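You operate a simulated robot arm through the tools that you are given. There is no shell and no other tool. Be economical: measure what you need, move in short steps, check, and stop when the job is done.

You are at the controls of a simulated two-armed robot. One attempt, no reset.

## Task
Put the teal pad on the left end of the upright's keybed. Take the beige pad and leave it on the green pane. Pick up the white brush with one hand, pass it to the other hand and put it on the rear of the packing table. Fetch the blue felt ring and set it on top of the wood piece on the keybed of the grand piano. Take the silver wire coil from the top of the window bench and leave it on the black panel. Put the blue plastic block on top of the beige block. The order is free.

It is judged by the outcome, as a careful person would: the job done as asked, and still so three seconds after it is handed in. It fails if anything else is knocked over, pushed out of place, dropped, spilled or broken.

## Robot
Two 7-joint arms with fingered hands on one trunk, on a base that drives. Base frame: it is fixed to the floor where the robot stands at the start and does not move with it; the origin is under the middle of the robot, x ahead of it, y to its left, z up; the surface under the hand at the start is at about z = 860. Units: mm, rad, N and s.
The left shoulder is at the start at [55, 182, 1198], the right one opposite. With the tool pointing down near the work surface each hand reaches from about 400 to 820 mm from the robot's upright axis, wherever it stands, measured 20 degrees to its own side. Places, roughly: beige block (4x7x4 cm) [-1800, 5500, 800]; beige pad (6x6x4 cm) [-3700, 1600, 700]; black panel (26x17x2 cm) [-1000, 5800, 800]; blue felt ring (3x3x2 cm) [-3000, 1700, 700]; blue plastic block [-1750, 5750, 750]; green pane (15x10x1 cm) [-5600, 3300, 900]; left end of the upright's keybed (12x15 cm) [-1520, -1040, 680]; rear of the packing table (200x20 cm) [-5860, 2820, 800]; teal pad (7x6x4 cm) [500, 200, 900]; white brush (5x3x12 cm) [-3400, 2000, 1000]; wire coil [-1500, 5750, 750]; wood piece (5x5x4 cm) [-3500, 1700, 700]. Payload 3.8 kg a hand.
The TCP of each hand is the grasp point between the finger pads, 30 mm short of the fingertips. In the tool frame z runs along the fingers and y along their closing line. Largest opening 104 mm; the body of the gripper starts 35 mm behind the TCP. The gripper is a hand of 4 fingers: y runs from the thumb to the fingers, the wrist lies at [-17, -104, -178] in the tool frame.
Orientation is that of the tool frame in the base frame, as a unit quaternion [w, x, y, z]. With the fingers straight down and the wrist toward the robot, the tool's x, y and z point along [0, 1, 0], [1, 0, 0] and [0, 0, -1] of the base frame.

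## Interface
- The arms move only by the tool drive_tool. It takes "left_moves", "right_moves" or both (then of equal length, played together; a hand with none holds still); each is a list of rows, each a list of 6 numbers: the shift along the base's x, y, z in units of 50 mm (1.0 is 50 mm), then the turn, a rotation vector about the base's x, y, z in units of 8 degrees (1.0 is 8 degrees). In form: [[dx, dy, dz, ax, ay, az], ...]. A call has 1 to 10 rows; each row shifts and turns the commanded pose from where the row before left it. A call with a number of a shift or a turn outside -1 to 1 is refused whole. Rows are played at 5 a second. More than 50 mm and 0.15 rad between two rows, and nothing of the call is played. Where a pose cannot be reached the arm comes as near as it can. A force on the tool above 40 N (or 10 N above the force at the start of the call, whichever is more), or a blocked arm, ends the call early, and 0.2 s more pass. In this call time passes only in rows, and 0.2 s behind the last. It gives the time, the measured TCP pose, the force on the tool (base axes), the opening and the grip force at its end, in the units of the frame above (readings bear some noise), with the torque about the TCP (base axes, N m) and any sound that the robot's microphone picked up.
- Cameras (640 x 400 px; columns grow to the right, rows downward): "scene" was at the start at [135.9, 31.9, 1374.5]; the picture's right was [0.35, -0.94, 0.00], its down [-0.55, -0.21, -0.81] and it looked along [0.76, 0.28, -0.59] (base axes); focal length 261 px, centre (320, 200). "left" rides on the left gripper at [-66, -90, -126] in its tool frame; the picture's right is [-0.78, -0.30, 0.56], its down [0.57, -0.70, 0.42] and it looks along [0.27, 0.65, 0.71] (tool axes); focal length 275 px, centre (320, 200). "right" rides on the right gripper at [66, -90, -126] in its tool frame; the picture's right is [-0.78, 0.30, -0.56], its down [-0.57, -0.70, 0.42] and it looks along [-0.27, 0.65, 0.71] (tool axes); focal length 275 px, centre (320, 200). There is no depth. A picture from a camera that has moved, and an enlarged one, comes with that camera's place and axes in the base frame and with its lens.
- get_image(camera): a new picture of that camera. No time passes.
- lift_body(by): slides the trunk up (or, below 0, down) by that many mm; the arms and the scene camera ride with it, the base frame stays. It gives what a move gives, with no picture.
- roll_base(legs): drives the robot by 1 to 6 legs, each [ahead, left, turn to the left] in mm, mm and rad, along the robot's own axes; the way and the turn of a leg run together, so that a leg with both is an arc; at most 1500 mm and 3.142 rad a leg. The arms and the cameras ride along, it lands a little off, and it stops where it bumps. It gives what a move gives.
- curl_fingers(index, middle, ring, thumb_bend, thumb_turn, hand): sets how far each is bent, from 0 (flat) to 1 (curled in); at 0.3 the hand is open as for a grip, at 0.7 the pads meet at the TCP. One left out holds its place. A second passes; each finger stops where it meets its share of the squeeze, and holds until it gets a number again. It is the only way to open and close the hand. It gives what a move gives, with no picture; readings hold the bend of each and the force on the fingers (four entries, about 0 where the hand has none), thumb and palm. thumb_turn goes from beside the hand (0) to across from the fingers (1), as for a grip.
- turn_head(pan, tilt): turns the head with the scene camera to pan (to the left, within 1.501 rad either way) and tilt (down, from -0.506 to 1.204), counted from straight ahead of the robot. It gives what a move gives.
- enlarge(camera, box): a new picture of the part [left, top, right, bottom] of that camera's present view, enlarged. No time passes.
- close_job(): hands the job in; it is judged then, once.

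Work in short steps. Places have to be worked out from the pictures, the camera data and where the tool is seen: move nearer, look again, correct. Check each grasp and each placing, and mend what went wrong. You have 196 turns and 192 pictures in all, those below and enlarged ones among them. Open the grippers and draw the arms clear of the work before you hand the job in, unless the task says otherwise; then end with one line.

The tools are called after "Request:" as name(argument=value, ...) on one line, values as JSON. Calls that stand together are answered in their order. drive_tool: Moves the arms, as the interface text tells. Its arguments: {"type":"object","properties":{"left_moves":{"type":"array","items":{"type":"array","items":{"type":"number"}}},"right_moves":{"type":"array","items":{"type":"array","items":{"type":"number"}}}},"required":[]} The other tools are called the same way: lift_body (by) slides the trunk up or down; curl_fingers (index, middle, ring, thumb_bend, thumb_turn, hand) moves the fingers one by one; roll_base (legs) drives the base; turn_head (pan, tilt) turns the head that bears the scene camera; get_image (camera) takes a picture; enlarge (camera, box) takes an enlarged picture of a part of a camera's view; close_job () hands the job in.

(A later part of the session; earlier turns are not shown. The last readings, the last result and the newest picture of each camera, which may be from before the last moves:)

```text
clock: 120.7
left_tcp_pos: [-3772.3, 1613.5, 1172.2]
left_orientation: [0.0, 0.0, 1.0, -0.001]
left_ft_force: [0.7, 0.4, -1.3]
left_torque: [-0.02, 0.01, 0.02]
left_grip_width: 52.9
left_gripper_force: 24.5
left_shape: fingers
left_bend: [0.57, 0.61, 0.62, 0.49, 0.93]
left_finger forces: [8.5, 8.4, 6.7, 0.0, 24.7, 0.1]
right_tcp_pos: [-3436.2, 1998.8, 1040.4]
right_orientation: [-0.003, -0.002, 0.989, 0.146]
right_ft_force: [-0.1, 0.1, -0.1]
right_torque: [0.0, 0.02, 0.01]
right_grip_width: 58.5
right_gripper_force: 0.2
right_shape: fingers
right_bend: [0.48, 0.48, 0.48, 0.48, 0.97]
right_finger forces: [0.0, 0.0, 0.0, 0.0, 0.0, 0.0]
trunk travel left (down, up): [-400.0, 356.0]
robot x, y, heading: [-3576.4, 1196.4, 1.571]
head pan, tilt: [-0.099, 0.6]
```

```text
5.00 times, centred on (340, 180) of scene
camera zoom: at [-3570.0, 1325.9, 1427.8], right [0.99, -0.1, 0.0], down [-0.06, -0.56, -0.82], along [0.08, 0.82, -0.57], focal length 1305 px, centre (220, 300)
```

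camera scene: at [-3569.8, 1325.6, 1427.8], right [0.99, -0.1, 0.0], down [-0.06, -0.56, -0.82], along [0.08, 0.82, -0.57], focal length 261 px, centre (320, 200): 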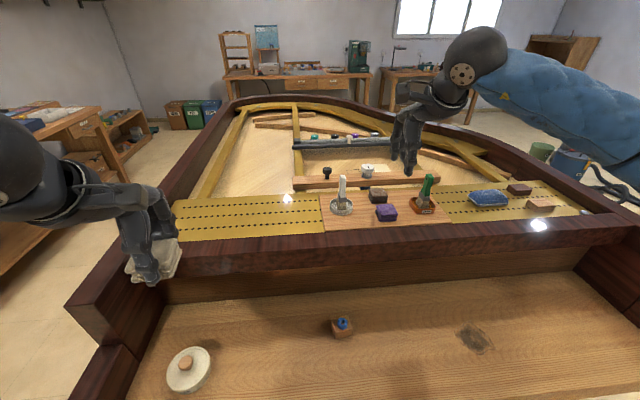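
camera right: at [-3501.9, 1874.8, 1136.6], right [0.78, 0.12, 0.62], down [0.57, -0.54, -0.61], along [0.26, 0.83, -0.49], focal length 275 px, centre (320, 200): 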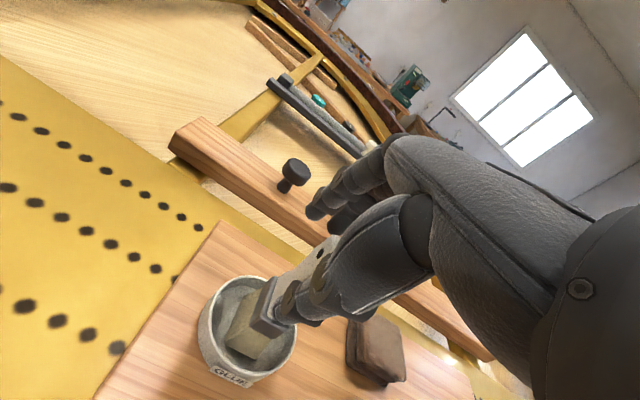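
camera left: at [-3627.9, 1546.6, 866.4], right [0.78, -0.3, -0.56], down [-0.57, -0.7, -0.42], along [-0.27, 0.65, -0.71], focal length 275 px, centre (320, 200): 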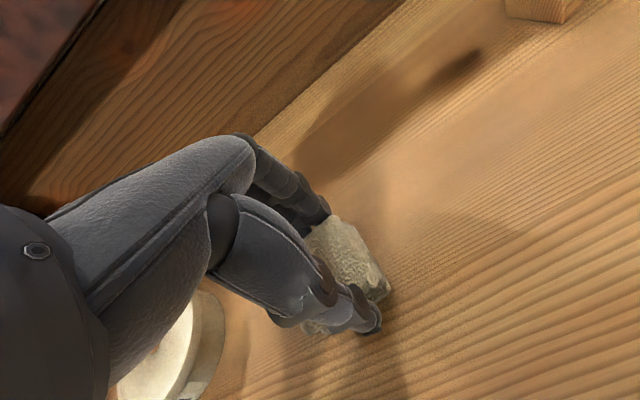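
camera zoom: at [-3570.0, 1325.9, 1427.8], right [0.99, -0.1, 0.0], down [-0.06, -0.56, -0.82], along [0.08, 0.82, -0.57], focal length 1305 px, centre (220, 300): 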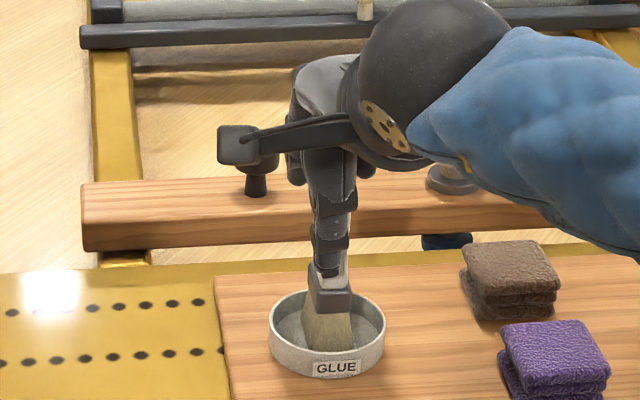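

The handle is between the thumb and fingers, so I close.

Request:
curl_fingers(hand="right", index=0.72, middle=0.72, ring=0.72, thumb_bend=0.68)

Request:
get_image(camera="right")

Request:
enlarge(camera="scene", box=[300, 140, 380, 220])

```text
clock: 121.7
left_tcp_pos: [-3774.0, 1613.9, 1172.8]
left_orientation: [0.0, 0.0, 1.0, -0.001]
left_ft_force: [0.4, 0.2, -0.1]
left_torque: [0.0, -0.01, 0.0]
left_grip_width: 53.1
left_gripper_force: 24.6
left_shape: fingers
left_bend: [0.57, 0.61, 0.62, 0.49, 0.93]
left_finger forces: [8.5, 8.4, 6.8, 0.1, 24.8, 0.1]
right_tcp_pos: [-3435.6, 1996.7, 1041.6]
right_orientation: [-0.002, -0.003, 0.989, 0.147]
right_ft_force: [0.1, -1.4, 0.4]
right_torque: [-0.04, 0.01, 0.0]
right_grip_width: 15.0
right_gripper_force: 8.9
right_shape: fingers
right_bend: [0.71, 0.66, 0.72, 0.62, 0.95]
right_finger forces: [2.7, 6.9, 0.0, 0.1, 9.0, 0.1]
trunk travel left (down, up): [-400.0, 356.0]
robot x, y, heading: [-3577.5, 1194.6, 1.57]
head pan, tilt: [-0.099, 0.6]
```

```text
120 pictures are left
camera right: at [-3502.0, 1874.4, 1136.8], right [0.78, 0.13, 0.62], down [0.57, -0.54, -0.61], along [0.26, 0.83, -0.49], focal length 275 px, centre (320, 200)
```

right: 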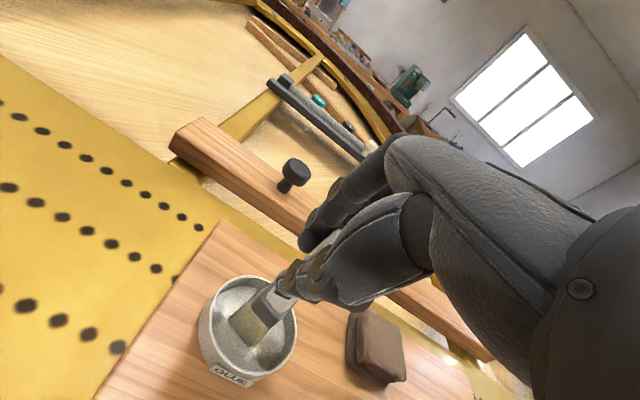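

```text
5.00 times, centred on (340, 180) of scene
camera zoom: at [-3569.9, 1325.5, 1427.9], right [0.99, -0.1, 0.0], down [-0.06, -0.56, -0.82], along [0.08, 0.82, -0.57], focal length 1305 px, centre (220, 300)
```

zoom: 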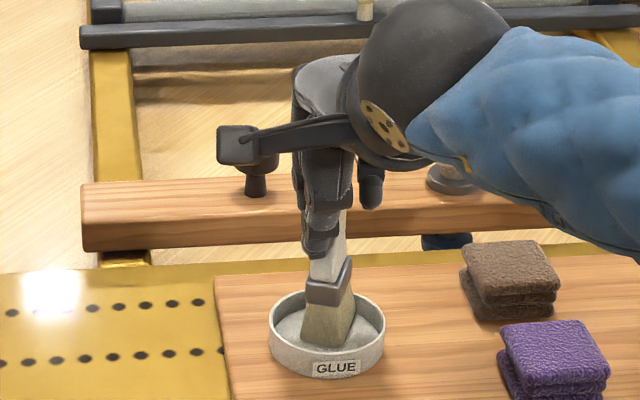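

The handle is gripped at 9 N. I firm it slightly and lift straight up.

Request:
curl_fingers(hand="right", index=0.77, middle=0.76, thumb_bend=0.74)

Request:
drive_tool(right_moves=[[0, 0, 0.4, 0, 0, 0], [0, 0, 0.7, 0, 0, 0], [0, 0, 0.8, 0, 0, 0], [0, -0.3, 0.8, 0, 0, 0], [0, -0.5, 0.6, 0, 0, 0]])

Request:
get_image(camera="right")

Request:
get_image(camera="scene")

```text
clock: 122.7
left_tcp_pos: [-3772.5, 1614.2, 1174.2]
left_orientation: [0.0, 0.0, 1.0, 0.0]
left_ft_force: [-0.2, 0.4, -0.6]
left_torque: [0.01, -0.01, -0.02]
left_grip_width: 53.2
left_gripper_force: 23.8
left_shape: fingers
left_bend: [0.57, 0.61, 0.62, 0.49, 0.93]
left_finger forces: [8.5, 8.4, 6.7, 0.0, 24.6, 0.0]
right_tcp_pos: [-3436.5, 1996.9, 1042.3]
right_orientation: [-0.002, -0.003, 0.989, 0.147]
right_ft_force: [-0.4, -2.8, -1.0]
right_torque: [-0.35, 0.11, 0.0]
right_grip_width: 10.6
right_gripper_force: 18.5
right_shape: fingers
right_bend: [0.76, 0.72, 0.72, 0.62, 0.94]
right_finger forces: [8.1, 13.1, 0.1, 0.0, 16.6, 0.0]
trunk travel left (down, up): [-400.0, 356.0]
robot x, y, heading: [-3578.4, 1195.6, 1.571]
head pan, tilt: [-0.099, 0.6]
```

```text
clock: 123.9
left_tcp_pos: [-3773.5, 1613.4, 1172.5]
left_orientation: [0.0, 0.0, 1.0, 0.0]
left_ft_force: [0.4, -0.9, -0.2]
left_torque: [0.01, 0.03, -0.01]
left_grip_width: 53.1
left_gripper_force: 24.3
left_shape: fingers
left_bend: [0.57, 0.61, 0.62, 0.49, 0.93]
left_finger forces: [8.5, 8.4, 6.7, 0.1, 24.7, 0.1]
right_tcp_pos: [-3437.5, 1955.5, 1208.5]
right_orientation: [-0.002, -0.001, 0.989, 0.148]
right_ft_force: [0.7, 0.7, -1.0]
right_torque: [0.04, 0.0, 0.03]
right_grip_width: 9.4
right_gripper_force: 18.9
right_shape: fingers
right_bend: [0.76, 0.74, 0.72, 0.62, 0.94]
right_finger forces: [7.6, 14.7, 0.0, 0.0, 15.6, 0.0]
trunk travel left (down, up): [-400.0, 356.0]
robot x, y, heading: [-3579.3, 1194.1, 1.571]
head pan, tilt: [-0.099, 0.6]
```

```text
118 pictures are left
camera right: at [-3503.2, 1833.4, 1303.0], right [0.78, 0.12, 0.62], down [0.57, -0.54, -0.61], along [0.26, 0.83, -0.49], focal length 275 px, centre (320, 200)
```

right: 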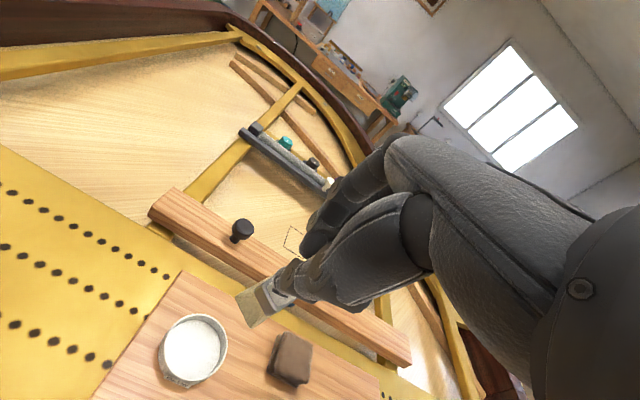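

```text
117 pictures are left
camera scene: at [-3569.7, 1324.6, 1428.0], right [0.99, -0.1, 0.0], down [-0.06, -0.56, -0.83], along [0.08, 0.82, -0.56], focal length 261 px, centre (320, 200)
```

scene: 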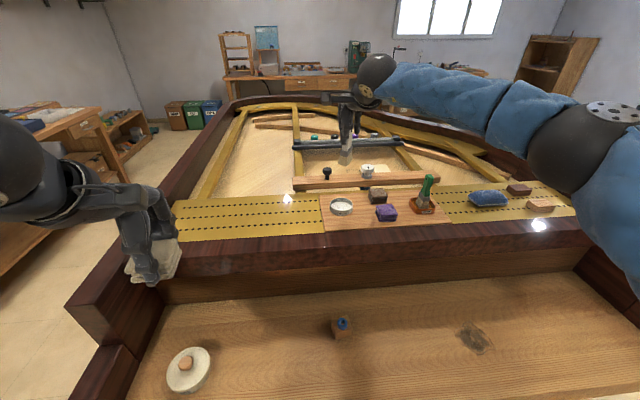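

The white brush is lifted out cleanly. I pull the right hand in, undo the tilt, back off, and turn to face the packing table at -x.

Request:
drive_tool(right_moves=[[0, -1, 0, 0, 0, 0], [0, -1, 0, 0, 0, 0], [0, -1, 0, 0, 0, 0], [0.3, -0.9, 0, -1, 0, 0], [0.3, -0.9, 0, -1, 0, 0]])

Request:
roll_base(legs=[[-220, 0, 0], [0, 0, 1.56]])

Request:
turn_head(pan=-0.5, tilt=0.4)

Request:
get_image(camera="scene")

```text
clock: 125.1
left_tcp_pos: [-3773.6, 1613.6, 1173.1]
left_orientation: [0.0, 0.0, 1.0, 0.0]
left_ft_force: [0.4, 0.4, -0.4]
left_torque: [0.0, 0.0, -0.01]
left_grip_width: 53.0
left_gripper_force: 23.9
left_shape: fingers
left_bend: [0.57, 0.61, 0.62, 0.49, 0.93]
left_finger forces: [8.5, 8.4, 6.7, 0.0, 24.8, 0.1]
right_tcp_pos: [-3403.9, 1715.0, 1209.4]
right_orientation: [-0.002, -0.002, 1.0, 0.007]
right_ft_force: [0.5, -0.5, -1.5]
right_torque: [0.01, 0.02, -0.03]
right_grip_width: 9.3
right_gripper_force: 18.6
right_shape: fingers
right_bend: [0.76, 0.74, 0.72, 0.62, 0.94]
right_finger forces: [7.3, 14.8, 0.0, 0.0, 15.7, 0.0]
trunk travel left (down, up): [-400.0, 356.0]
robot x, y, heading: [-3575.4, 1196.7, 1.57]
head pan, tilt: [-0.099, 0.6]
```

```text
clock: 130.5
left_tcp_pos: [-4002.4, 792.2, 1172.0]
left_orientation: [0.0, -0.698, 0.716, -0.001]
left_ft_force: [-0.4, -0.2, -1.1]
left_torque: [0.01, 0.03, -0.01]
left_grip_width: 52.7
left_gripper_force: 23.8
left_shape: fingers
left_bend: [0.58, 0.61, 0.62, 0.49, 0.93]
left_finger forces: [8.4, 8.1, 6.6, 0.0, 24.0, 0.1]
right_tcp_pos: [-4095.8, 1163.3, 1208.8]
right_orientation: [-0.008, -0.699, 0.715, 0.004]
right_ft_force: [-0.8, -0.1, 0.5]
right_torque: [0.01, -0.01, 0.01]
right_grip_width: 8.8
right_gripper_force: 18.6
right_shape: fingers
right_bend: [0.76, 0.74, 0.72, 0.63, 0.94]
right_finger forces: [7.8, 14.3, 0.0, 0.0, 14.7, 0.1]
trunk travel left (down, up): [-400.0, 356.0]
robot x, y, heading: [-3578.7, 975.9, 3.11]
head pan, tilt: [-0.099, 0.6]
```

```text
clock: 131.4
left_tcp_pos: [-4002.3, 792.4, 1172.3]
left_orientation: [0.0, -0.698, 0.716, 0.0]
left_ft_force: [-0.8, 0.7, -1.0]
left_torque: [0.0, 0.01, -0.01]
left_grip_width: 52.5
left_gripper_force: 23.9
left_shape: fingers
left_bend: [0.58, 0.61, 0.62, 0.49, 0.93]
left_finger forces: [8.4, 8.1, 6.6, 0.0, 24.0, 0.0]
right_tcp_pos: [-4095.7, 1162.5, 1208.3]
right_orientation: [-0.007, -0.699, 0.715, 0.004]
right_ft_force: [-0.7, -0.4, -0.8]
right_torque: [0.01, 0.01, 0.02]
right_grip_width: 8.8
right_gripper_force: 17.5
right_shape: fingers
right_bend: [0.76, 0.74, 0.72, 0.63, 0.94]
right_finger forces: [7.6, 14.1, 0.1, 0.1, 14.8, 0.0]
trunk travel left (down, up): [-400.0, 356.0]
robot x, y, heading: [-3577.9, 976.8, 3.111]
head pan, tilt: [-0.499, 0.4]
```

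```text
116 pictures are left
camera scene: at [-3700.7, 1025.6, 1446.1], right [0.5, 0.86, 0.0], down [0.34, -0.2, -0.92], along [-0.8, 0.46, -0.39], focal length 261 px, centre (320, 200)
```

scene: 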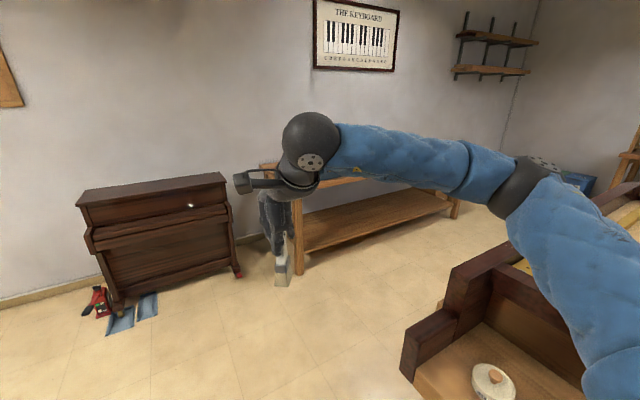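

The packing table front is at x≈-5400, spanning y≈1780–3950. I drive ahead 1050 and strafe right 1100 down the clear aisle, then look.

Request:
roll_base(legs=[[0, 0, 0.03], [1050, 0, 0], [0, -1200, 0]])

Request:
turn_head(pan=-0.6, tilt=0.5)

Request:
get_image(camera="scene")

```text
clock: 143.0
left_tcp_pos: [-5035.4, 2022.3, 1172.5]
left_orientation: [0.0, -0.699, 0.715, 0.0]
left_ft_force: [-0.2, 0.5, 0.5]
left_torque: [0.05, -0.03, 0.0]
left_grip_width: 52.7
left_gripper_force: 24.0
left_shape: fingers
left_bend: [0.58, 0.61, 0.62, 0.49, 0.93]
left_finger forces: [8.4, 8.1, 6.6, 0.0, 24.0, 0.1]
right_tcp_pos: [-5130.4, 2392.3, 1208.8]
right_orientation: [-0.007, -0.701, 0.713, 0.004]
right_ft_force: [-0.1, 0.5, -0.2]
right_torque: [0.01, 0.0, -0.03]
right_grip_width: 9.0
right_gripper_force: 18.2
right_shape: fingers
right_bend: [0.76, 0.74, 0.72, 0.63, 0.94]
right_finger forces: [7.6, 14.2, 0.0, 0.1, 14.8, 0.1]
trunk travel left (down, up): [-400.0, 356.0]
robot x, y, heading: [-4613.8, 2208.3, 3.118]
head pan, tilt: [-0.499, 0.4]
```

```text
clock: 143.7
left_tcp_pos: [-5034.7, 2021.7, 1173.1]
left_orientation: [0.0, -0.699, 0.715, 0.001]
left_ft_force: [-0.7, 0.0, -0.4]
left_torque: [0.02, 0.02, 0.01]
left_grip_width: 52.8
left_gripper_force: 23.4
left_shape: fingers
left_bend: [0.58, 0.61, 0.62, 0.49, 0.93]
left_finger forces: [8.4, 8.2, 6.6, 0.0, 24.1, 0.0]
right_tcp_pos: [-5128.5, 2392.4, 1208.7]
right_orientation: [-0.008, -0.7, 0.714, 0.004]
right_ft_force: [0.8, -0.6, -1.5]
right_torque: [0.01, -0.03, -0.02]
right_grip_width: 8.7
right_gripper_force: 18.6
right_shape: fingers
right_bend: [0.76, 0.74, 0.72, 0.63, 0.94]
right_finger forces: [7.7, 14.1, 0.0, 0.0, 14.8, 0.0]
trunk travel left (down, up): [-400.0, 356.0]
robot x, y, heading: [-4611.6, 2205.5, 3.117]
head pan, tilt: [-0.6, 0.499]
```

```text
115 pictures are left
camera scene: at [-4727.8, 2263.1, 1437.0], right [0.59, 0.81, 0.0], down [0.39, -0.28, -0.88], along [-0.71, 0.51, -0.48], focal length 261 px, centre (320, 200)
```

scene: 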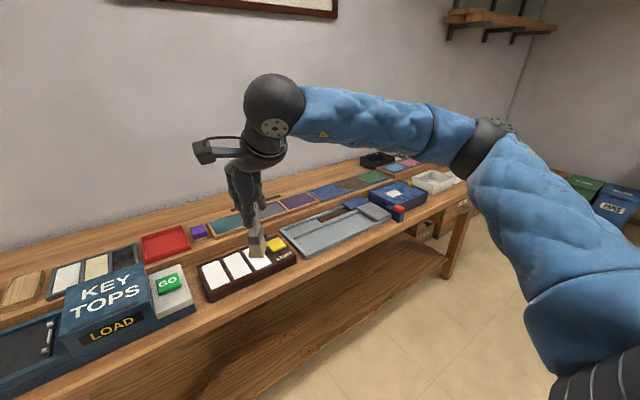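

The table has swatches on it, with a clear rear strip behind them. I move down the aisle toward the green pane near y≈3300.

Request:
roll_base(legs=[[0, -900, 0.02], [200, 0, 0]])

Request:
turn_head(pan=0.0, tilt=0.6)

Request:
get_image(camera="scene")

```text
clock: 149.7
left_tcp_pos: [-5215.5, 2938.1, 1172.7]
left_orientation: [0.001, -0.701, 0.713, -0.002]
left_ft_force: [-0.6, -0.2, 0.0]
left_torque: [-0.02, 0.0, 0.01]
left_grip_width: 53.0
left_gripper_force: 23.3
left_shape: fingers
left_bend: [0.58, 0.61, 0.62, 0.49, 0.93]
left_finger forces: [8.4, 8.2, 6.6, 0.0, 24.1, 0.0]
right_tcp_pos: [-5312.7, 3307.9, 1209.0]
right_orientation: [-0.007, -0.704, 0.71, 0.003]
right_ft_force: [-1.3, 0.0, -1.1]
right_torque: [0.0, -0.03, -0.01]
right_grip_width: 9.0
right_gripper_force: 18.3
right_shape: fingers
right_bend: [0.76, 0.74, 0.72, 0.63, 0.94]
right_finger forces: [7.6, 14.2, 0.0, 0.0, 14.7, 0.1]
trunk travel left (down, up): [-400.0, 356.0]
robot x, y, heading: [-4795.0, 3129.5, 3.12]
head pan, tilt: [-0.6, 0.499]
```

```text
clock: 150.7
left_tcp_pos: [-5215.0, 2937.2, 1172.0]
left_orientation: [-0.001, -0.702, 0.712, 0.0]
left_ft_force: [-0.8, 1.0, -0.5]
left_torque: [0.0, 0.04, 0.0]
left_grip_width: 52.8
left_gripper_force: 24.6
left_shape: fingers
left_bend: [0.58, 0.61, 0.62, 0.49, 0.93]
left_finger forces: [8.4, 8.3, 6.6, 0.0, 24.3, 0.0]
right_tcp_pos: [-5311.4, 3306.9, 1209.2]
right_orientation: [-0.007, -0.704, 0.711, 0.004]
right_ft_force: [0.3, 0.2, -1.0]
right_torque: [0.02, -0.02, 0.02]
right_grip_width: 9.0
right_gripper_force: 18.2
right_shape: fingers
right_bend: [0.76, 0.74, 0.72, 0.63, 0.94]
right_finger forces: [7.6, 14.2, 0.0, 0.1, 14.8, 0.0]
trunk travel left (down, up): [-400.0, 356.0]
robot x, y, heading: [-4791.2, 3124.9, 3.128]
head pan, tilt: [0.0, 0.6]
```

```text
114 pictures are left
camera scene: at [-4923.3, 3130.0, 1427.9], right [0.02, 1.0, 0.0], down [0.57, -0.01, -0.82], along [-0.82, 0.02, -0.57], focal length 261 px, centre (320, 200)
```

scene: 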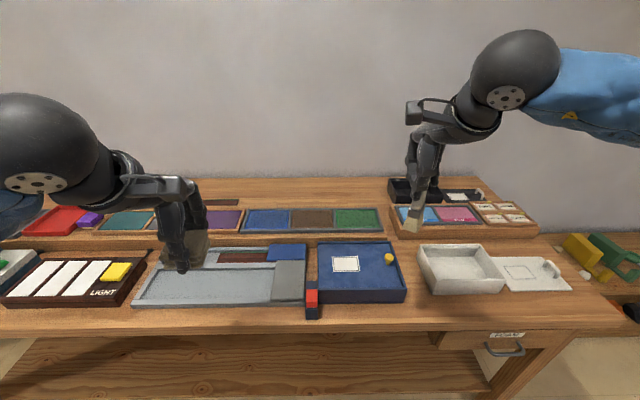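

The green pane is in the rear rack at about [-5600,3268]. I move to about x=-4990, y=3410 so the left hand can reach it.

Request:
roll_base(legs=[[0, -285, 0.015], [190, 0, 0]])

Request:
turn_head(pan=0.2, tilt=0.75)

Request:
get_image(camera="scene")

Request:
get_image(camera="left")

```text
clock: 153.8
left_tcp_pos: [-5398.3, 3220.4, 1172.6]
left_orientation: [0.001, -0.706, 0.709, -0.001]
left_ft_force: [0.0, 0.1, -0.2]
left_torque: [-0.01, -0.01, 0.0]
left_grip_width: 52.5
left_gripper_force: 23.7
left_shape: fingers
left_bend: [0.58, 0.61, 0.62, 0.49, 0.93]
left_finger forces: [8.5, 8.2, 6.5, 0.1, 24.2, 0.0]
right_tcp_pos: [-5499.7, 3589.3, 1207.8]
right_orientation: [0.008, 0.707, -0.707, -0.003]
right_ft_force: [-0.1, 0.9, -2.0]
right_torque: [0.01, -0.04, -0.02]
right_grip_width: 8.8
right_gripper_force: 18.6
right_shape: fingers
right_bend: [0.76, 0.74, 0.72, 0.63, 0.94]
right_finger forces: [7.7, 14.1, 0.1, 0.0, 14.8, 0.1]
trunk travel left (down, up): [-400.0, 356.0]
robot x, y, heading: [-4980.7, 3415.2, 3.133]
head pan, tilt: [0.0, 0.6]
```

```text
clock: 154.6
left_tcp_pos: [-5397.3, 3221.0, 1172.4]
left_orientation: [0.0, -0.706, 0.708, 0.001]
left_ft_force: [0.6, 0.6, -0.6]
left_torque: [0.03, 0.02, -0.01]
left_grip_width: 52.6
left_gripper_force: 23.8
left_shape: fingers
left_bend: [0.58, 0.61, 0.62, 0.49, 0.93]
left_finger forces: [8.4, 8.2, 6.6, 0.0, 24.2, 0.0]
right_tcp_pos: [-5498.1, 3588.3, 1208.7]
right_orientation: [0.008, 0.708, -0.707, -0.005]
right_ft_force: [1.2, -0.3, -0.7]
right_torque: [-0.01, 0.01, -0.01]
right_grip_width: 8.8
right_gripper_force: 18.7
right_shape: fingers
right_bend: [0.76, 0.74, 0.72, 0.63, 0.94]
right_finger forces: [7.5, 14.3, 0.0, 0.0, 14.7, 0.1]
trunk travel left (down, up): [-400.0, 356.0]
robot x, y, heading: [-4974.7, 3414.7, 3.14]
head pan, tilt: [0.201, 0.75]
```

```text
113 pictures are left
camera scene: at [-5100.5, 3399.5, 1415.1], right [-0.19, 0.98, 0.0], down [0.67, 0.13, -0.73], along [-0.72, -0.14, -0.68], focal length 261 px, centre (320, 200)
```

scene: 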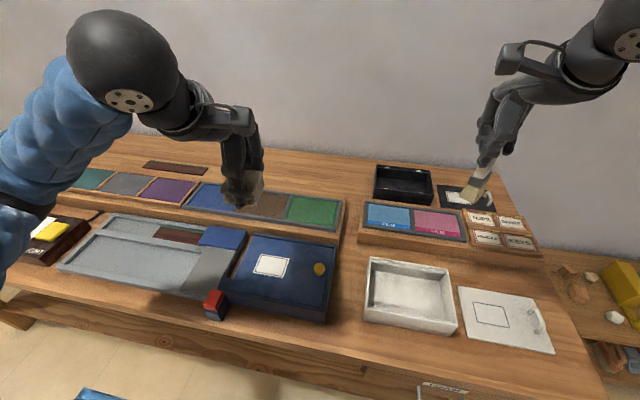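

```text
112 pictures are left
camera left: at [-5306.8, 3287.7, 1297.7], right [0.3, 0.77, -0.56], down [0.7, -0.57, -0.42], along [-0.65, -0.26, -0.71], focal length 275 px, centre (320, 200)
```

left: 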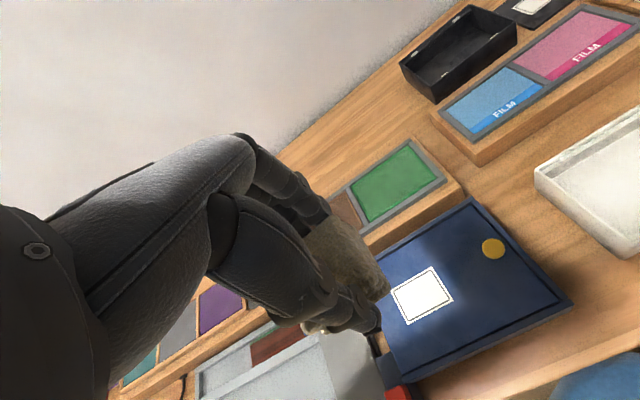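

The green pane centre is triangulated at [-5575,3285], z≈915. I move the pad above it at z≈1010.

Request:
drive_tool(left_moves=[[-0.593, 0.213, -0.54, 0, 0, 0], [-0.593, 0.213, -0.54, 0, 0, 0], [-0.593, 0.213, -0.54, 0, 0, 0], [-0.593, 0.213, -0.54, 0, 0, 0], [-0.593, 0.213, -0.54, 0, 0, 0], [-0.593, 0.213, -0.54, 0, 0, 0]])

Request:
get_image(camera="left")

Request:
enlarge(camera="scene", box=[230, 120, 390, 250])

```text
clock: 155.9
left_tcp_pos: [-5575.0, 3284.8, 1008.0]
left_orientation: [0.0, -0.706, 0.708, 0.0]
left_ft_force: [-0.7, -0.8, -0.5]
left_torque: [0.01, 0.05, 0.0]
left_grip_width: 52.5
left_gripper_force: 23.8
left_shape: fingers
left_bend: [0.58, 0.61, 0.62, 0.49, 0.93]
left_finger forces: [8.5, 7.9, 6.5, 0.0, 24.3, 0.0]
right_tcp_pos: [-5498.3, 3589.9, 1209.1]
right_orientation: [0.007, 0.707, -0.707, -0.003]
right_ft_force: [-1.1, -0.3, -1.2]
right_torque: [0.03, 0.03, -0.03]
right_grip_width: 8.8
right_gripper_force: 18.0
right_shape: fingers
right_bend: [0.76, 0.74, 0.72, 0.63, 0.94]
right_finger forces: [7.7, 14.0, 0.0, 0.1, 14.6, 0.0]
trunk travel left (down, up): [-400.0, 356.0]
robot x, y, heading: [-4979.4, 3415.1, 3.137]
head pan, tilt: [0.201, 0.75]
```

```text
111 pictures are left
camera left: at [-5484.8, 3352.0, 1133.9], right [0.3, 0.77, -0.56], down [0.7, -0.57, -0.42], along [-0.65, -0.26, -0.71], focal length 275 px, centre (320, 200)
```

left: 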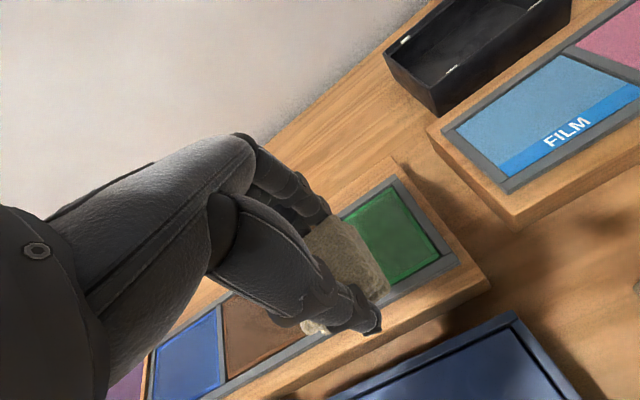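

```text
3.08 times, centred on (310, 185) of scene
camera zoom: at [-5101.6, 3399.9, 1414.9], right [-0.19, 0.98, 0.0], down [0.67, 0.13, -0.73], along [-0.72, -0.14, -0.68], focal length 803 px, centre (351, 246)
```

zoom: 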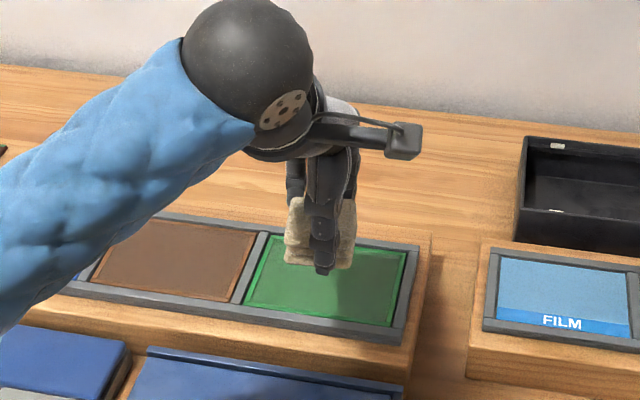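

Refining with both views, the pane spans x -5665..-5570, y 3209..3343, z≈885. I move to [-5615,3276] and down to z≈945.

Request:
drive_tool(left_moves=[[-0.8, -0.18, -0.2, 0, 0, 0], [0, 0, -0.6, 0, 0, 0], [0, 0, -0.46, 0, 0, 0]])

Request:
get_image(camera="left")

Request:
enlarge(camera="scene", box=[230, 120, 390, 250])

```text
clock: 156.8
left_tcp_pos: [-5613.4, 3275.4, 946.7]
left_orientation: [0.0, -0.706, 0.709, -0.001]
left_ft_force: [-0.2, 0.1, 0.0]
left_torque: [0.0, 0.0, -0.01]
left_grip_width: 52.2
left_gripper_force: 23.0
left_shape: fingers
left_bend: [0.58, 0.61, 0.62, 0.49, 0.93]
left_finger forces: [8.5, 8.0, 6.5, 0.0, 24.4, 0.0]
right_tcp_pos: [-5498.6, 3588.0, 1208.6]
right_orientation: [0.007, 0.708, -0.706, -0.004]
right_ft_force: [-0.2, -0.5, -0.5]
right_torque: [0.0, 0.03, -0.03]
right_grip_width: 8.9
right_gripper_force: 18.3
right_shape: fingers
right_bend: [0.76, 0.74, 0.72, 0.63, 0.94]
right_finger forces: [7.7, 14.1, 0.0, 0.1, 14.7, 0.0]
trunk travel left (down, up): [-400.0, 356.0]
robot x, y, heading: [-4979.5, 3413.3, 3.135]
head pan, tilt: [0.201, 0.75]
```

```text
109 pictures are left
camera left: at [-5524.2, 3344.0, 1071.0], right [0.3, 0.77, -0.56], down [0.7, -0.57, -0.42], along [-0.65, -0.26, -0.71], focal length 275 px, centre (320, 200)
```

left: 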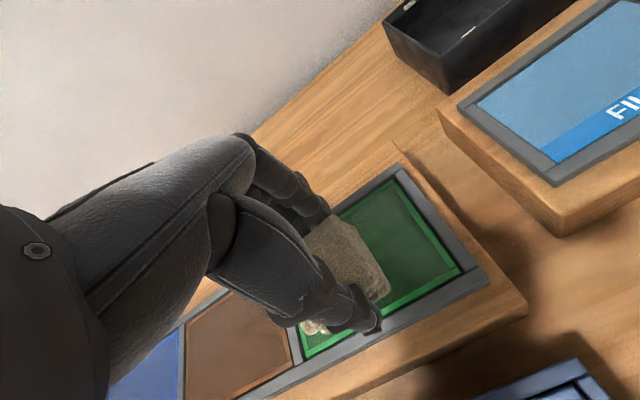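

```text
3.08 times, centred on (310, 185) of scene
camera zoom: at [-5101.7, 3399.8, 1414.9], right [-0.19, 0.98, 0.0], down [0.67, 0.13, -0.73], along [-0.72, -0.14, -0.68], focal length 803 px, centre (351, 246)
```

zoom: 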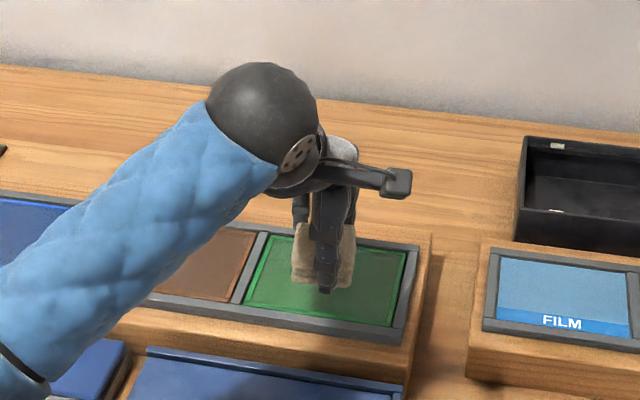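

The pane estimate is confirmed. I step down gently until contact.

Request:
drive_tool(left_moves=[[0, 0, -0.2, 0, 0, 0], [0, 0, -0.08, 0, 0, 0], [0, 0, -0.06, 0, 0, 0]])

Request:
enlarge(camera="scene", box=[270, 160, 350, 230])

```text
clock: 157.6
left_tcp_pos: [-5614.5, 3275.7, 929.8]
left_orientation: [0.001, -0.706, 0.709, 0.0]
left_ft_force: [0.5, 0.5, -0.3]
left_torque: [-0.03, -0.01, 0.0]
left_grip_width: 52.4
left_gripper_force: 23.4
left_shape: fingers
left_bend: [0.58, 0.61, 0.62, 0.49, 0.93]
left_finger forces: [8.5, 8.0, 6.5, 0.0, 24.3, 0.0]
right_tcp_pos: [-5499.2, 3588.9, 1208.7]
right_orientation: [0.007, 0.708, -0.706, -0.003]
right_ft_force: [0.6, 0.9, -0.6]
right_torque: [-0.03, 0.0, 0.01]
right_grip_width: 8.6
right_gripper_force: 17.9
right_shape: fingers
right_bend: [0.76, 0.74, 0.72, 0.63, 0.94]
right_finger forces: [7.6, 14.1, 0.0, 0.0, 14.7, 0.0]
trunk travel left (down, up): [-400.0, 356.0]
robot x, y, heading: [-4978.2, 3411.7, 3.135]
head pan, tilt: [0.201, 0.75]
```

```text
5.71 times, centred on (310, 195) of scene
camera zoom: at [-5101.0, 3399.5, 1415.0], right [-0.19, 0.98, 0.0], down [0.67, 0.13, -0.73], along [-0.72, -0.14, -0.68], focal length 1492 px, centre (377, 229)
```

zoom: 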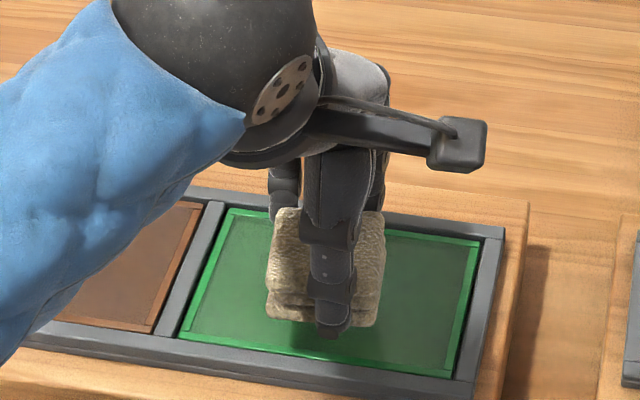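

Still slightly above, going by the shadow gap. I continue in small steps.

Request:
drive_tool(left_moves=[[0, 0, -0.1, 0, 0, 0], [0, 0, -0.08, 0, 0, 0], [0, 0, -0.08, 0, 0, 0]])

Request:
enlarge(camera="scene", box=[270, 160, 350, 230])

```text
clock: 158.3
left_tcp_pos: [-5615.2, 3276.5, 916.5]
left_orientation: [-0.001, -0.705, 0.709, -0.001]
left_ft_force: [0.4, 0.1, -0.8]
left_torque: [0.03, -0.02, -0.02]
left_grip_width: 52.3
left_gripper_force: 23.5
left_shape: fingers
left_bend: [0.58, 0.61, 0.62, 0.49, 0.93]
left_finger forces: [8.4, 8.0, 6.5, 0.0, 24.3, 0.0]
right_tcp_pos: [-5498.7, 3588.6, 1209.7]
right_orientation: [0.008, 0.708, -0.706, -0.004]
right_ft_force: [1.1, 0.2, -0.5]
right_torque: [-0.01, 0.03, -0.02]
right_grip_width: 9.1
right_gripper_force: 18.5
right_shape: fingers
right_bend: [0.76, 0.74, 0.72, 0.63, 0.94]
right_finger forces: [7.6, 14.1, 0.0, 0.0, 14.6, 0.0]
trunk travel left (down, up): [-400.0, 356.0]
robot x, y, heading: [-4978.8, 3413.8, 3.137]
head pan, tilt: [0.201, 0.75]
```

```text
5.71 times, centred on (310, 195) of scene
camera zoom: at [-5101.0, 3399.5, 1415.0], right [-0.19, 0.98, 0.0], down [0.67, 0.13, -0.73], along [-0.72, -0.14, -0.68], focal length 1492 px, centre (377, 229)
```

zoom: 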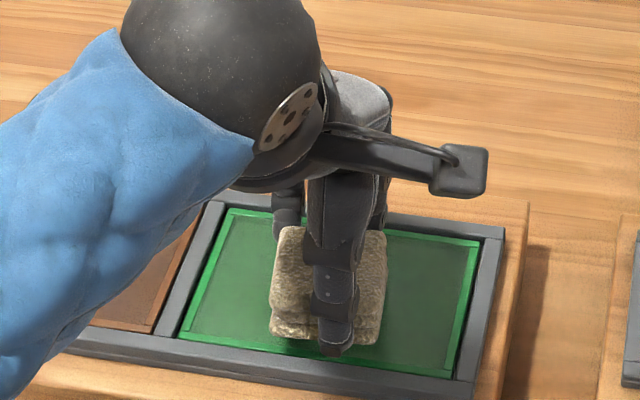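

No contact yet, so the pane sits lower, around z 865, and its centre is a bit farther at x≈-5632. I shift -15 mm in x and continue down.

Request:
drive_tool(left_moves=[[-0.3, 0, 0, 0, 0, 0], [0, 0, -0.08, 0, 0, 0], [0, 0, -0.08, 0, 0, 0], [0, 0, -0.06, 0, 0, 0]])

Request:
enlarge(camera="scene", box=[270, 160, 350, 230])

```text
clock: 159.3
left_tcp_pos: [-5629.9, 3276.1, 906.9]
left_orientation: [0.0, -0.706, 0.709, 0.0]
left_ft_force: [-0.2, 0.2, -0.3]
left_torque: [-0.01, -0.02, 0.01]
left_grip_width: 52.6
left_gripper_force: 23.1
left_shape: fingers
left_bend: [0.58, 0.61, 0.62, 0.49, 0.93]
left_finger forces: [8.6, 8.0, 6.5, 0.0, 24.3, 0.1]
right_tcp_pos: [-5499.1, 3588.7, 1209.6]
right_orientation: [-0.007, -0.707, 0.707, 0.004]
right_ft_force: [-0.9, 0.5, -0.8]
right_torque: [-0.03, -0.02, 0.02]
right_grip_width: 8.9
right_gripper_force: 18.9
right_shape: fingers
right_bend: [0.76, 0.74, 0.72, 0.63, 0.94]
right_finger forces: [7.6, 14.1, 0.0, 0.1, 14.7, 0.0]
trunk travel left (down, up): [-400.0, 356.0]
robot x, y, heading: [-4979.3, 3416.3, 3.139]
head pan, tilt: [0.201, 0.75]
```

```text
5.71 times, centred on (310, 195) of scene
camera zoom: at [-5100.8, 3399.4, 1415.0], right [-0.19, 0.98, 0.0], down [0.67, 0.13, -0.73], along [-0.72, -0.14, -0.68], focal length 1492 px, centre (377, 229)
```

zoom: 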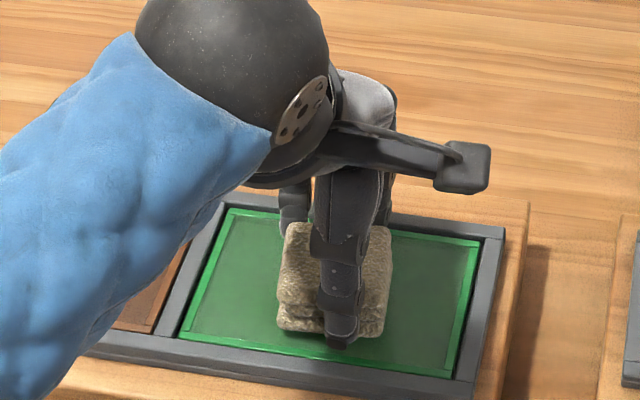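

Close now; I continue down with force sensing.

Request:
drive_tool(left_moves=[[0, 0, -0.08, 0, 0, 0], [0, 0, -0.06, 0, 0, 0], [0, 0, -0.06, 0, 0, 0]])

Request:
enlarge(camera="scene", box=[270, 160, 350, 230])

```text
clock: 160.2
left_tcp_pos: [-5631.6, 3275.2, 901.8]
left_orientation: [-0.004, -0.706, 0.708, 0.004]
left_ft_force: [-0.5, 0.1, 18.0]
left_torque: [0.02, -0.06, 0.0]
left_grip_width: 52.4
left_gripper_force: 26.7
left_shape: fingers
left_bend: [0.58, 0.62, 0.62, 0.49, 0.93]
left_finger forces: [9.1, 8.5, 6.8, 0.0, 28.6, 0.0]
right_tcp_pos: [-5497.4, 3588.3, 1209.6]
right_orientation: [-0.008, -0.707, 0.707, 0.004]
right_ft_force: [-0.5, 0.2, -0.9]
right_torque: [-0.03, -0.01, 0.02]
right_grip_width: 8.9
right_gripper_force: 18.3
right_shape: fingers
right_bend: [0.76, 0.74, 0.72, 0.63, 0.94]
right_finger forces: [7.5, 14.2, 0.1, 0.0, 14.7, 0.0]
trunk travel left (down, up): [-400.0, 356.0]
robot x, y, heading: [-4979.3, 3415.4, 3.137]
head pan, tilt: [0.201, 0.75]
```

```text
5.71 times, centred on (310, 195) of scene
camera zoom: at [-5098.8, 3399.9, 1415.5], right [-0.19, 0.98, 0.0], down [0.67, 0.13, -0.73], along [-0.72, -0.14, -0.68], focal length 1492 px, centre (377, 229)
```

zoom: 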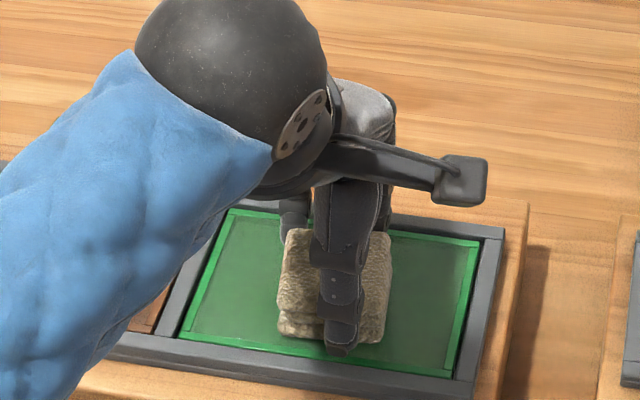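

Contact with the pad fully within the pane. I relieve, open partly, and rise.

Request:
drive_tool(left_moves=[[0, 0, 0.07, 0, 0, 0]])

Request:
curl_fingers(hand="left", index=0.48, middle=0.5, ring=0.48, thumb_bend=0.4)

Request:
drive_tool(left_moves=[[0, 0, 0.3, 0, 0, 0], [0, 0, 0.7, 0, 0, 0], [0, 0, 0.8, 0, 0, 0], [0, 0, 0.8, 0, 0, 0], [0, 0, 0.8, 0, 0, 0]])

Request:
get_image(camera="scene")

```text
clock: 160.6
left_tcp_pos: [-5630.0, 3276.3, 900.6]
left_orientation: [-0.001, -0.706, 0.708, 0.001]
left_ft_force: [-4.4, 0.2, 13.3]
left_torque: [-0.06, 0.26, -0.01]
left_grip_width: 52.8
left_gripper_force: 27.2
left_shape: fingers
left_bend: [0.58, 0.61, 0.62, 0.49, 0.93]
left_finger forces: [10.1, 9.6, 7.8, 0.0, 25.7, 0.1]
right_tcp_pos: [-5497.5, 3589.4, 1209.5]
right_orientation: [0.008, 0.707, -0.707, -0.005]
right_ft_force: [-0.4, 0.4, -1.0]
right_torque: [0.01, 0.02, -0.01]
right_grip_width: 9.2
right_gripper_force: 18.0
right_shape: fingers
right_bend: [0.76, 0.74, 0.72, 0.63, 0.94]
right_finger forces: [7.5, 14.1, 0.0, 0.1, 14.7, 0.0]
trunk travel left (down, up): [-400.0, 356.0]
robot x, y, heading: [-4981.9, 3413.1, 3.131]
head pan, tilt: [0.201, 0.75]
```

```text
clock: 161.6
left_tcp_pos: [-5630.2, 3275.2, 900.6]
left_orientation: [0.001, -0.706, 0.708, -0.001]
left_ft_force: [0.4, -0.8, 0.5]
left_torque: [-0.02, 0.01, 0.0]
left_grip_width: 68.8
left_gripper_force: 0.1
left_shape: fingers
left_bend: [0.48, 0.5, 0.48, 0.4, 0.97]
left_finger forces: [0.0, 0.0, 0.1, 0.0, 0.1, 0.0]
right_tcp_pos: [-5498.0, 3588.9, 1209.1]
right_orientation: [0.008, 0.707, -0.707, -0.004]
right_ft_force: [-0.2, 0.2, -0.7]
right_torque: [-0.01, 0.04, -0.02]
right_grip_width: 8.8
right_gripper_force: 18.5
right_shape: fingers
right_bend: [0.76, 0.74, 0.72, 0.63, 0.94]
right_finger forces: [7.4, 14.1, 0.1, 0.0, 14.7, 0.0]
trunk travel left (down, up): [-400.0, 356.0]
robot x, y, heading: [-4977.1, 3414.8, 3.137]
head pan, tilt: [0.201, 0.75]
```

```text
clock: 162.8
left_tcp_pos: [-5628.0, 3277.1, 1069.9]
left_orientation: [0.0, -0.705, 0.709, -0.001]
left_ft_force: [-0.3, 0.9, 0.5]
left_torque: [-0.01, 0.02, -0.01]
left_grip_width: 68.7
left_gripper_force: 0.1
left_shape: fingers
left_bend: [0.48, 0.5, 0.48, 0.4, 0.97]
left_finger forces: [0.1, 0.0, 0.0, 0.0, 0.0, 0.0]
right_tcp_pos: [-5498.8, 3588.9, 1209.7]
right_orientation: [0.008, 0.708, -0.706, -0.005]
right_ft_force: [-0.2, 0.0, -1.1]
right_torque: [-0.01, -0.01, 0.01]
right_grip_width: 8.9
right_gripper_force: 17.7
right_shape: fingers
right_bend: [0.76, 0.74, 0.72, 0.63, 0.94]
right_finger forces: [7.5, 14.1, 0.1, 0.1, 14.7, 0.0]
trunk travel left (down, up): [-400.0, 356.0]
robot x, y, heading: [-4976.5, 3419.1, 3.13]
head pan, tilt: [0.201, 0.75]
```

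```text
103 pictures are left
camera scene: at [-5100.7, 3399.8, 1415.0], right [-0.19, 0.98, 0.0], down [0.67, 0.13, -0.73], along [-0.72, -0.14, -0.68], focal length 261 px, centre (320, 200)
```

scene: 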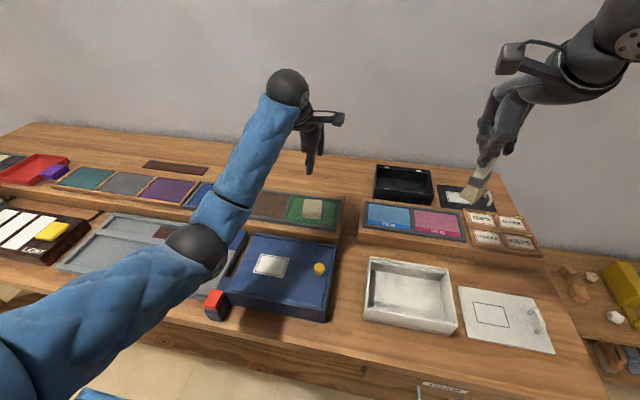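

The beige pad is on the green pane. Now the brush hand-over: I back the base off a little, draw the left hand to the left, and look closely at how the brush sits in the right hand.

Request:
drive_tool(left_moves=[[0.5, -0.6, 0.5, 0, 0, 0], [0.5, -0.6, 0.5, 0, 0, 0], [0.5, -0.6, 0.5, 0, 0, 0], [0.3, -0.6, 0.3, 0, 0, 0]])

Request:
roll_base(legs=[[-250, 0, 0]])

Request:
turn_head(pan=-0.2, tilt=0.45)

Request:
get_image(camera="scene")

Request:
enlarge(camera="right", box=[200, 180, 360, 340])

```text
clock: 163.8
left_tcp_pos: [-5540.2, 3155.1, 1158.4]
left_orientation: [0.0, -0.706, 0.708, 0.0]
left_ft_force: [-0.9, -1.0, -0.2]
left_torque: [0.05, 0.01, -0.01]
left_grip_width: 69.3
left_gripper_force: 0.1
left_shape: fingers
left_bend: [0.48, 0.5, 0.48, 0.4, 0.97]
left_finger forces: [0.1, 0.0, 0.0, 0.1, 0.0, 0.0]
right_tcp_pos: [-5497.7, 3587.9, 1210.1]
right_orientation: [0.007, 0.708, -0.706, -0.005]
right_ft_force: [-0.3, 0.2, -0.2]
right_torque: [0.04, 0.0, -0.04]
right_grip_width: 8.9
right_gripper_force: 17.9
right_shape: fingers
right_bend: [0.76, 0.74, 0.72, 0.63, 0.94]
right_finger forces: [7.6, 14.1, 0.1, 0.1, 14.7, 0.1]
trunk travel left (down, up): [-400.0, 356.0]
robot x, y, heading: [-4978.4, 3416.4, 3.133]
head pan, tilt: [0.201, 0.75]
```

```text
clock: 165.6
left_tcp_pos: [-5292.3, 3153.3, 1158.9]
left_orientation: [-0.001, -0.707, 0.707, 0.0]
left_ft_force: [0.0, 0.3, 0.2]
left_torque: [0.02, 0.02, 0.0]
left_grip_width: 69.0
left_gripper_force: 0.1
left_shape: fingers
left_bend: [0.48, 0.5, 0.48, 0.4, 0.97]
left_finger forces: [0.0, 0.0, 0.1, 0.0, 0.1, 0.0]
right_tcp_pos: [-5251.9, 3587.0, 1209.5]
right_orientation: [0.008, 0.708, -0.706, -0.004]
right_ft_force: [0.1, 0.0, -0.5]
right_torque: [0.0, 0.03, 0.0]
right_grip_width: 9.0
right_gripper_force: 18.7
right_shape: fingers
right_bend: [0.76, 0.74, 0.72, 0.63, 0.94]
right_finger forces: [7.5, 14.1, 0.0, 0.1, 14.7, 0.0]
trunk travel left (down, up): [-400.0, 356.0]
robot x, y, heading: [-4732.2, 3411.9, 3.14]
head pan, tilt: [0.201, 0.75]
```

```text
clock: 166.4
left_tcp_pos: [-5293.9, 3154.1, 1158.9]
left_orientation: [0.001, 0.707, -0.707, 0.0]
left_ft_force: [0.4, -0.1, 0.4]
left_torque: [-0.04, 0.0, -0.02]
left_grip_width: 69.2
left_gripper_force: 0.1
left_shape: fingers
left_bend: [0.48, 0.5, 0.48, 0.4, 0.97]
left_finger forces: [0.0, 0.0, 0.0, 0.0, 0.0, 0.0]
right_tcp_pos: [-5253.3, 3585.2, 1208.2]
right_orientation: [0.007, 0.709, -0.705, -0.004]
right_ft_force: [-0.2, -0.4, -1.1]
right_torque: [0.0, 0.05, -0.01]
right_grip_width: 8.9
right_gripper_force: 18.4
right_shape: fingers
right_bend: [0.76, 0.74, 0.72, 0.63, 0.94]
right_finger forces: [7.5, 14.1, 0.0, 0.1, 14.8, 0.0]
trunk travel left (down, up): [-400.0, 356.0]
robot x, y, heading: [-4734.3, 3414.3, 3.139]
head pan, tilt: [-0.201, 0.45]
```

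```text
102 pictures are left
camera scene: at [-4864.0, 3433.0, 1441.4], right [0.2, 0.98, 0.0], down [0.43, -0.09, -0.9], along [-0.88, 0.18, -0.44], focal length 261 px, centre (320, 200)
```

scene: 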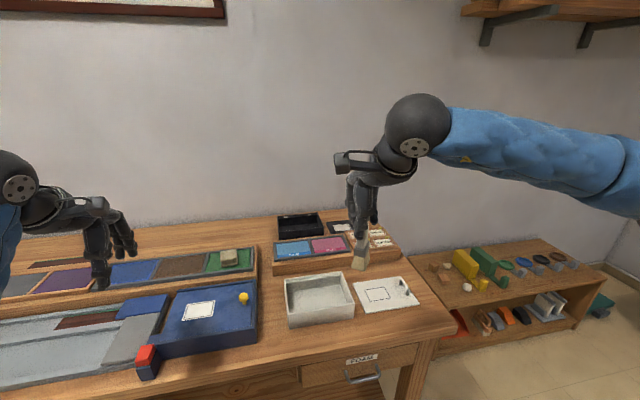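

```text
2.50 times, centred on (280, 260) of right
camera zoom: at [-5161.7, 3521.0, 1334.2], right [-0.29, 0.78, 0.56], down [0.69, 0.57, -0.44], along [-0.66, 0.26, -0.7], focal length 688 px, centre (420, 50)
```

zoom: 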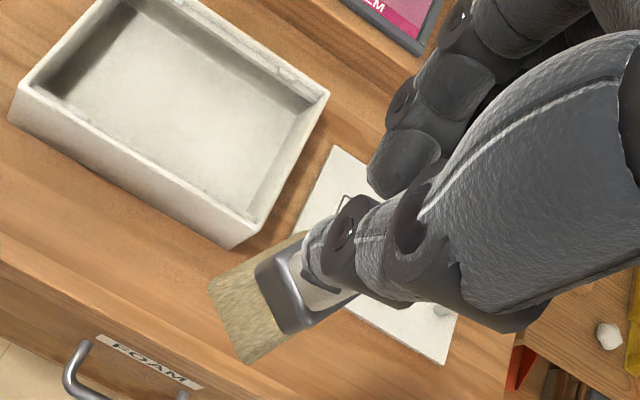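

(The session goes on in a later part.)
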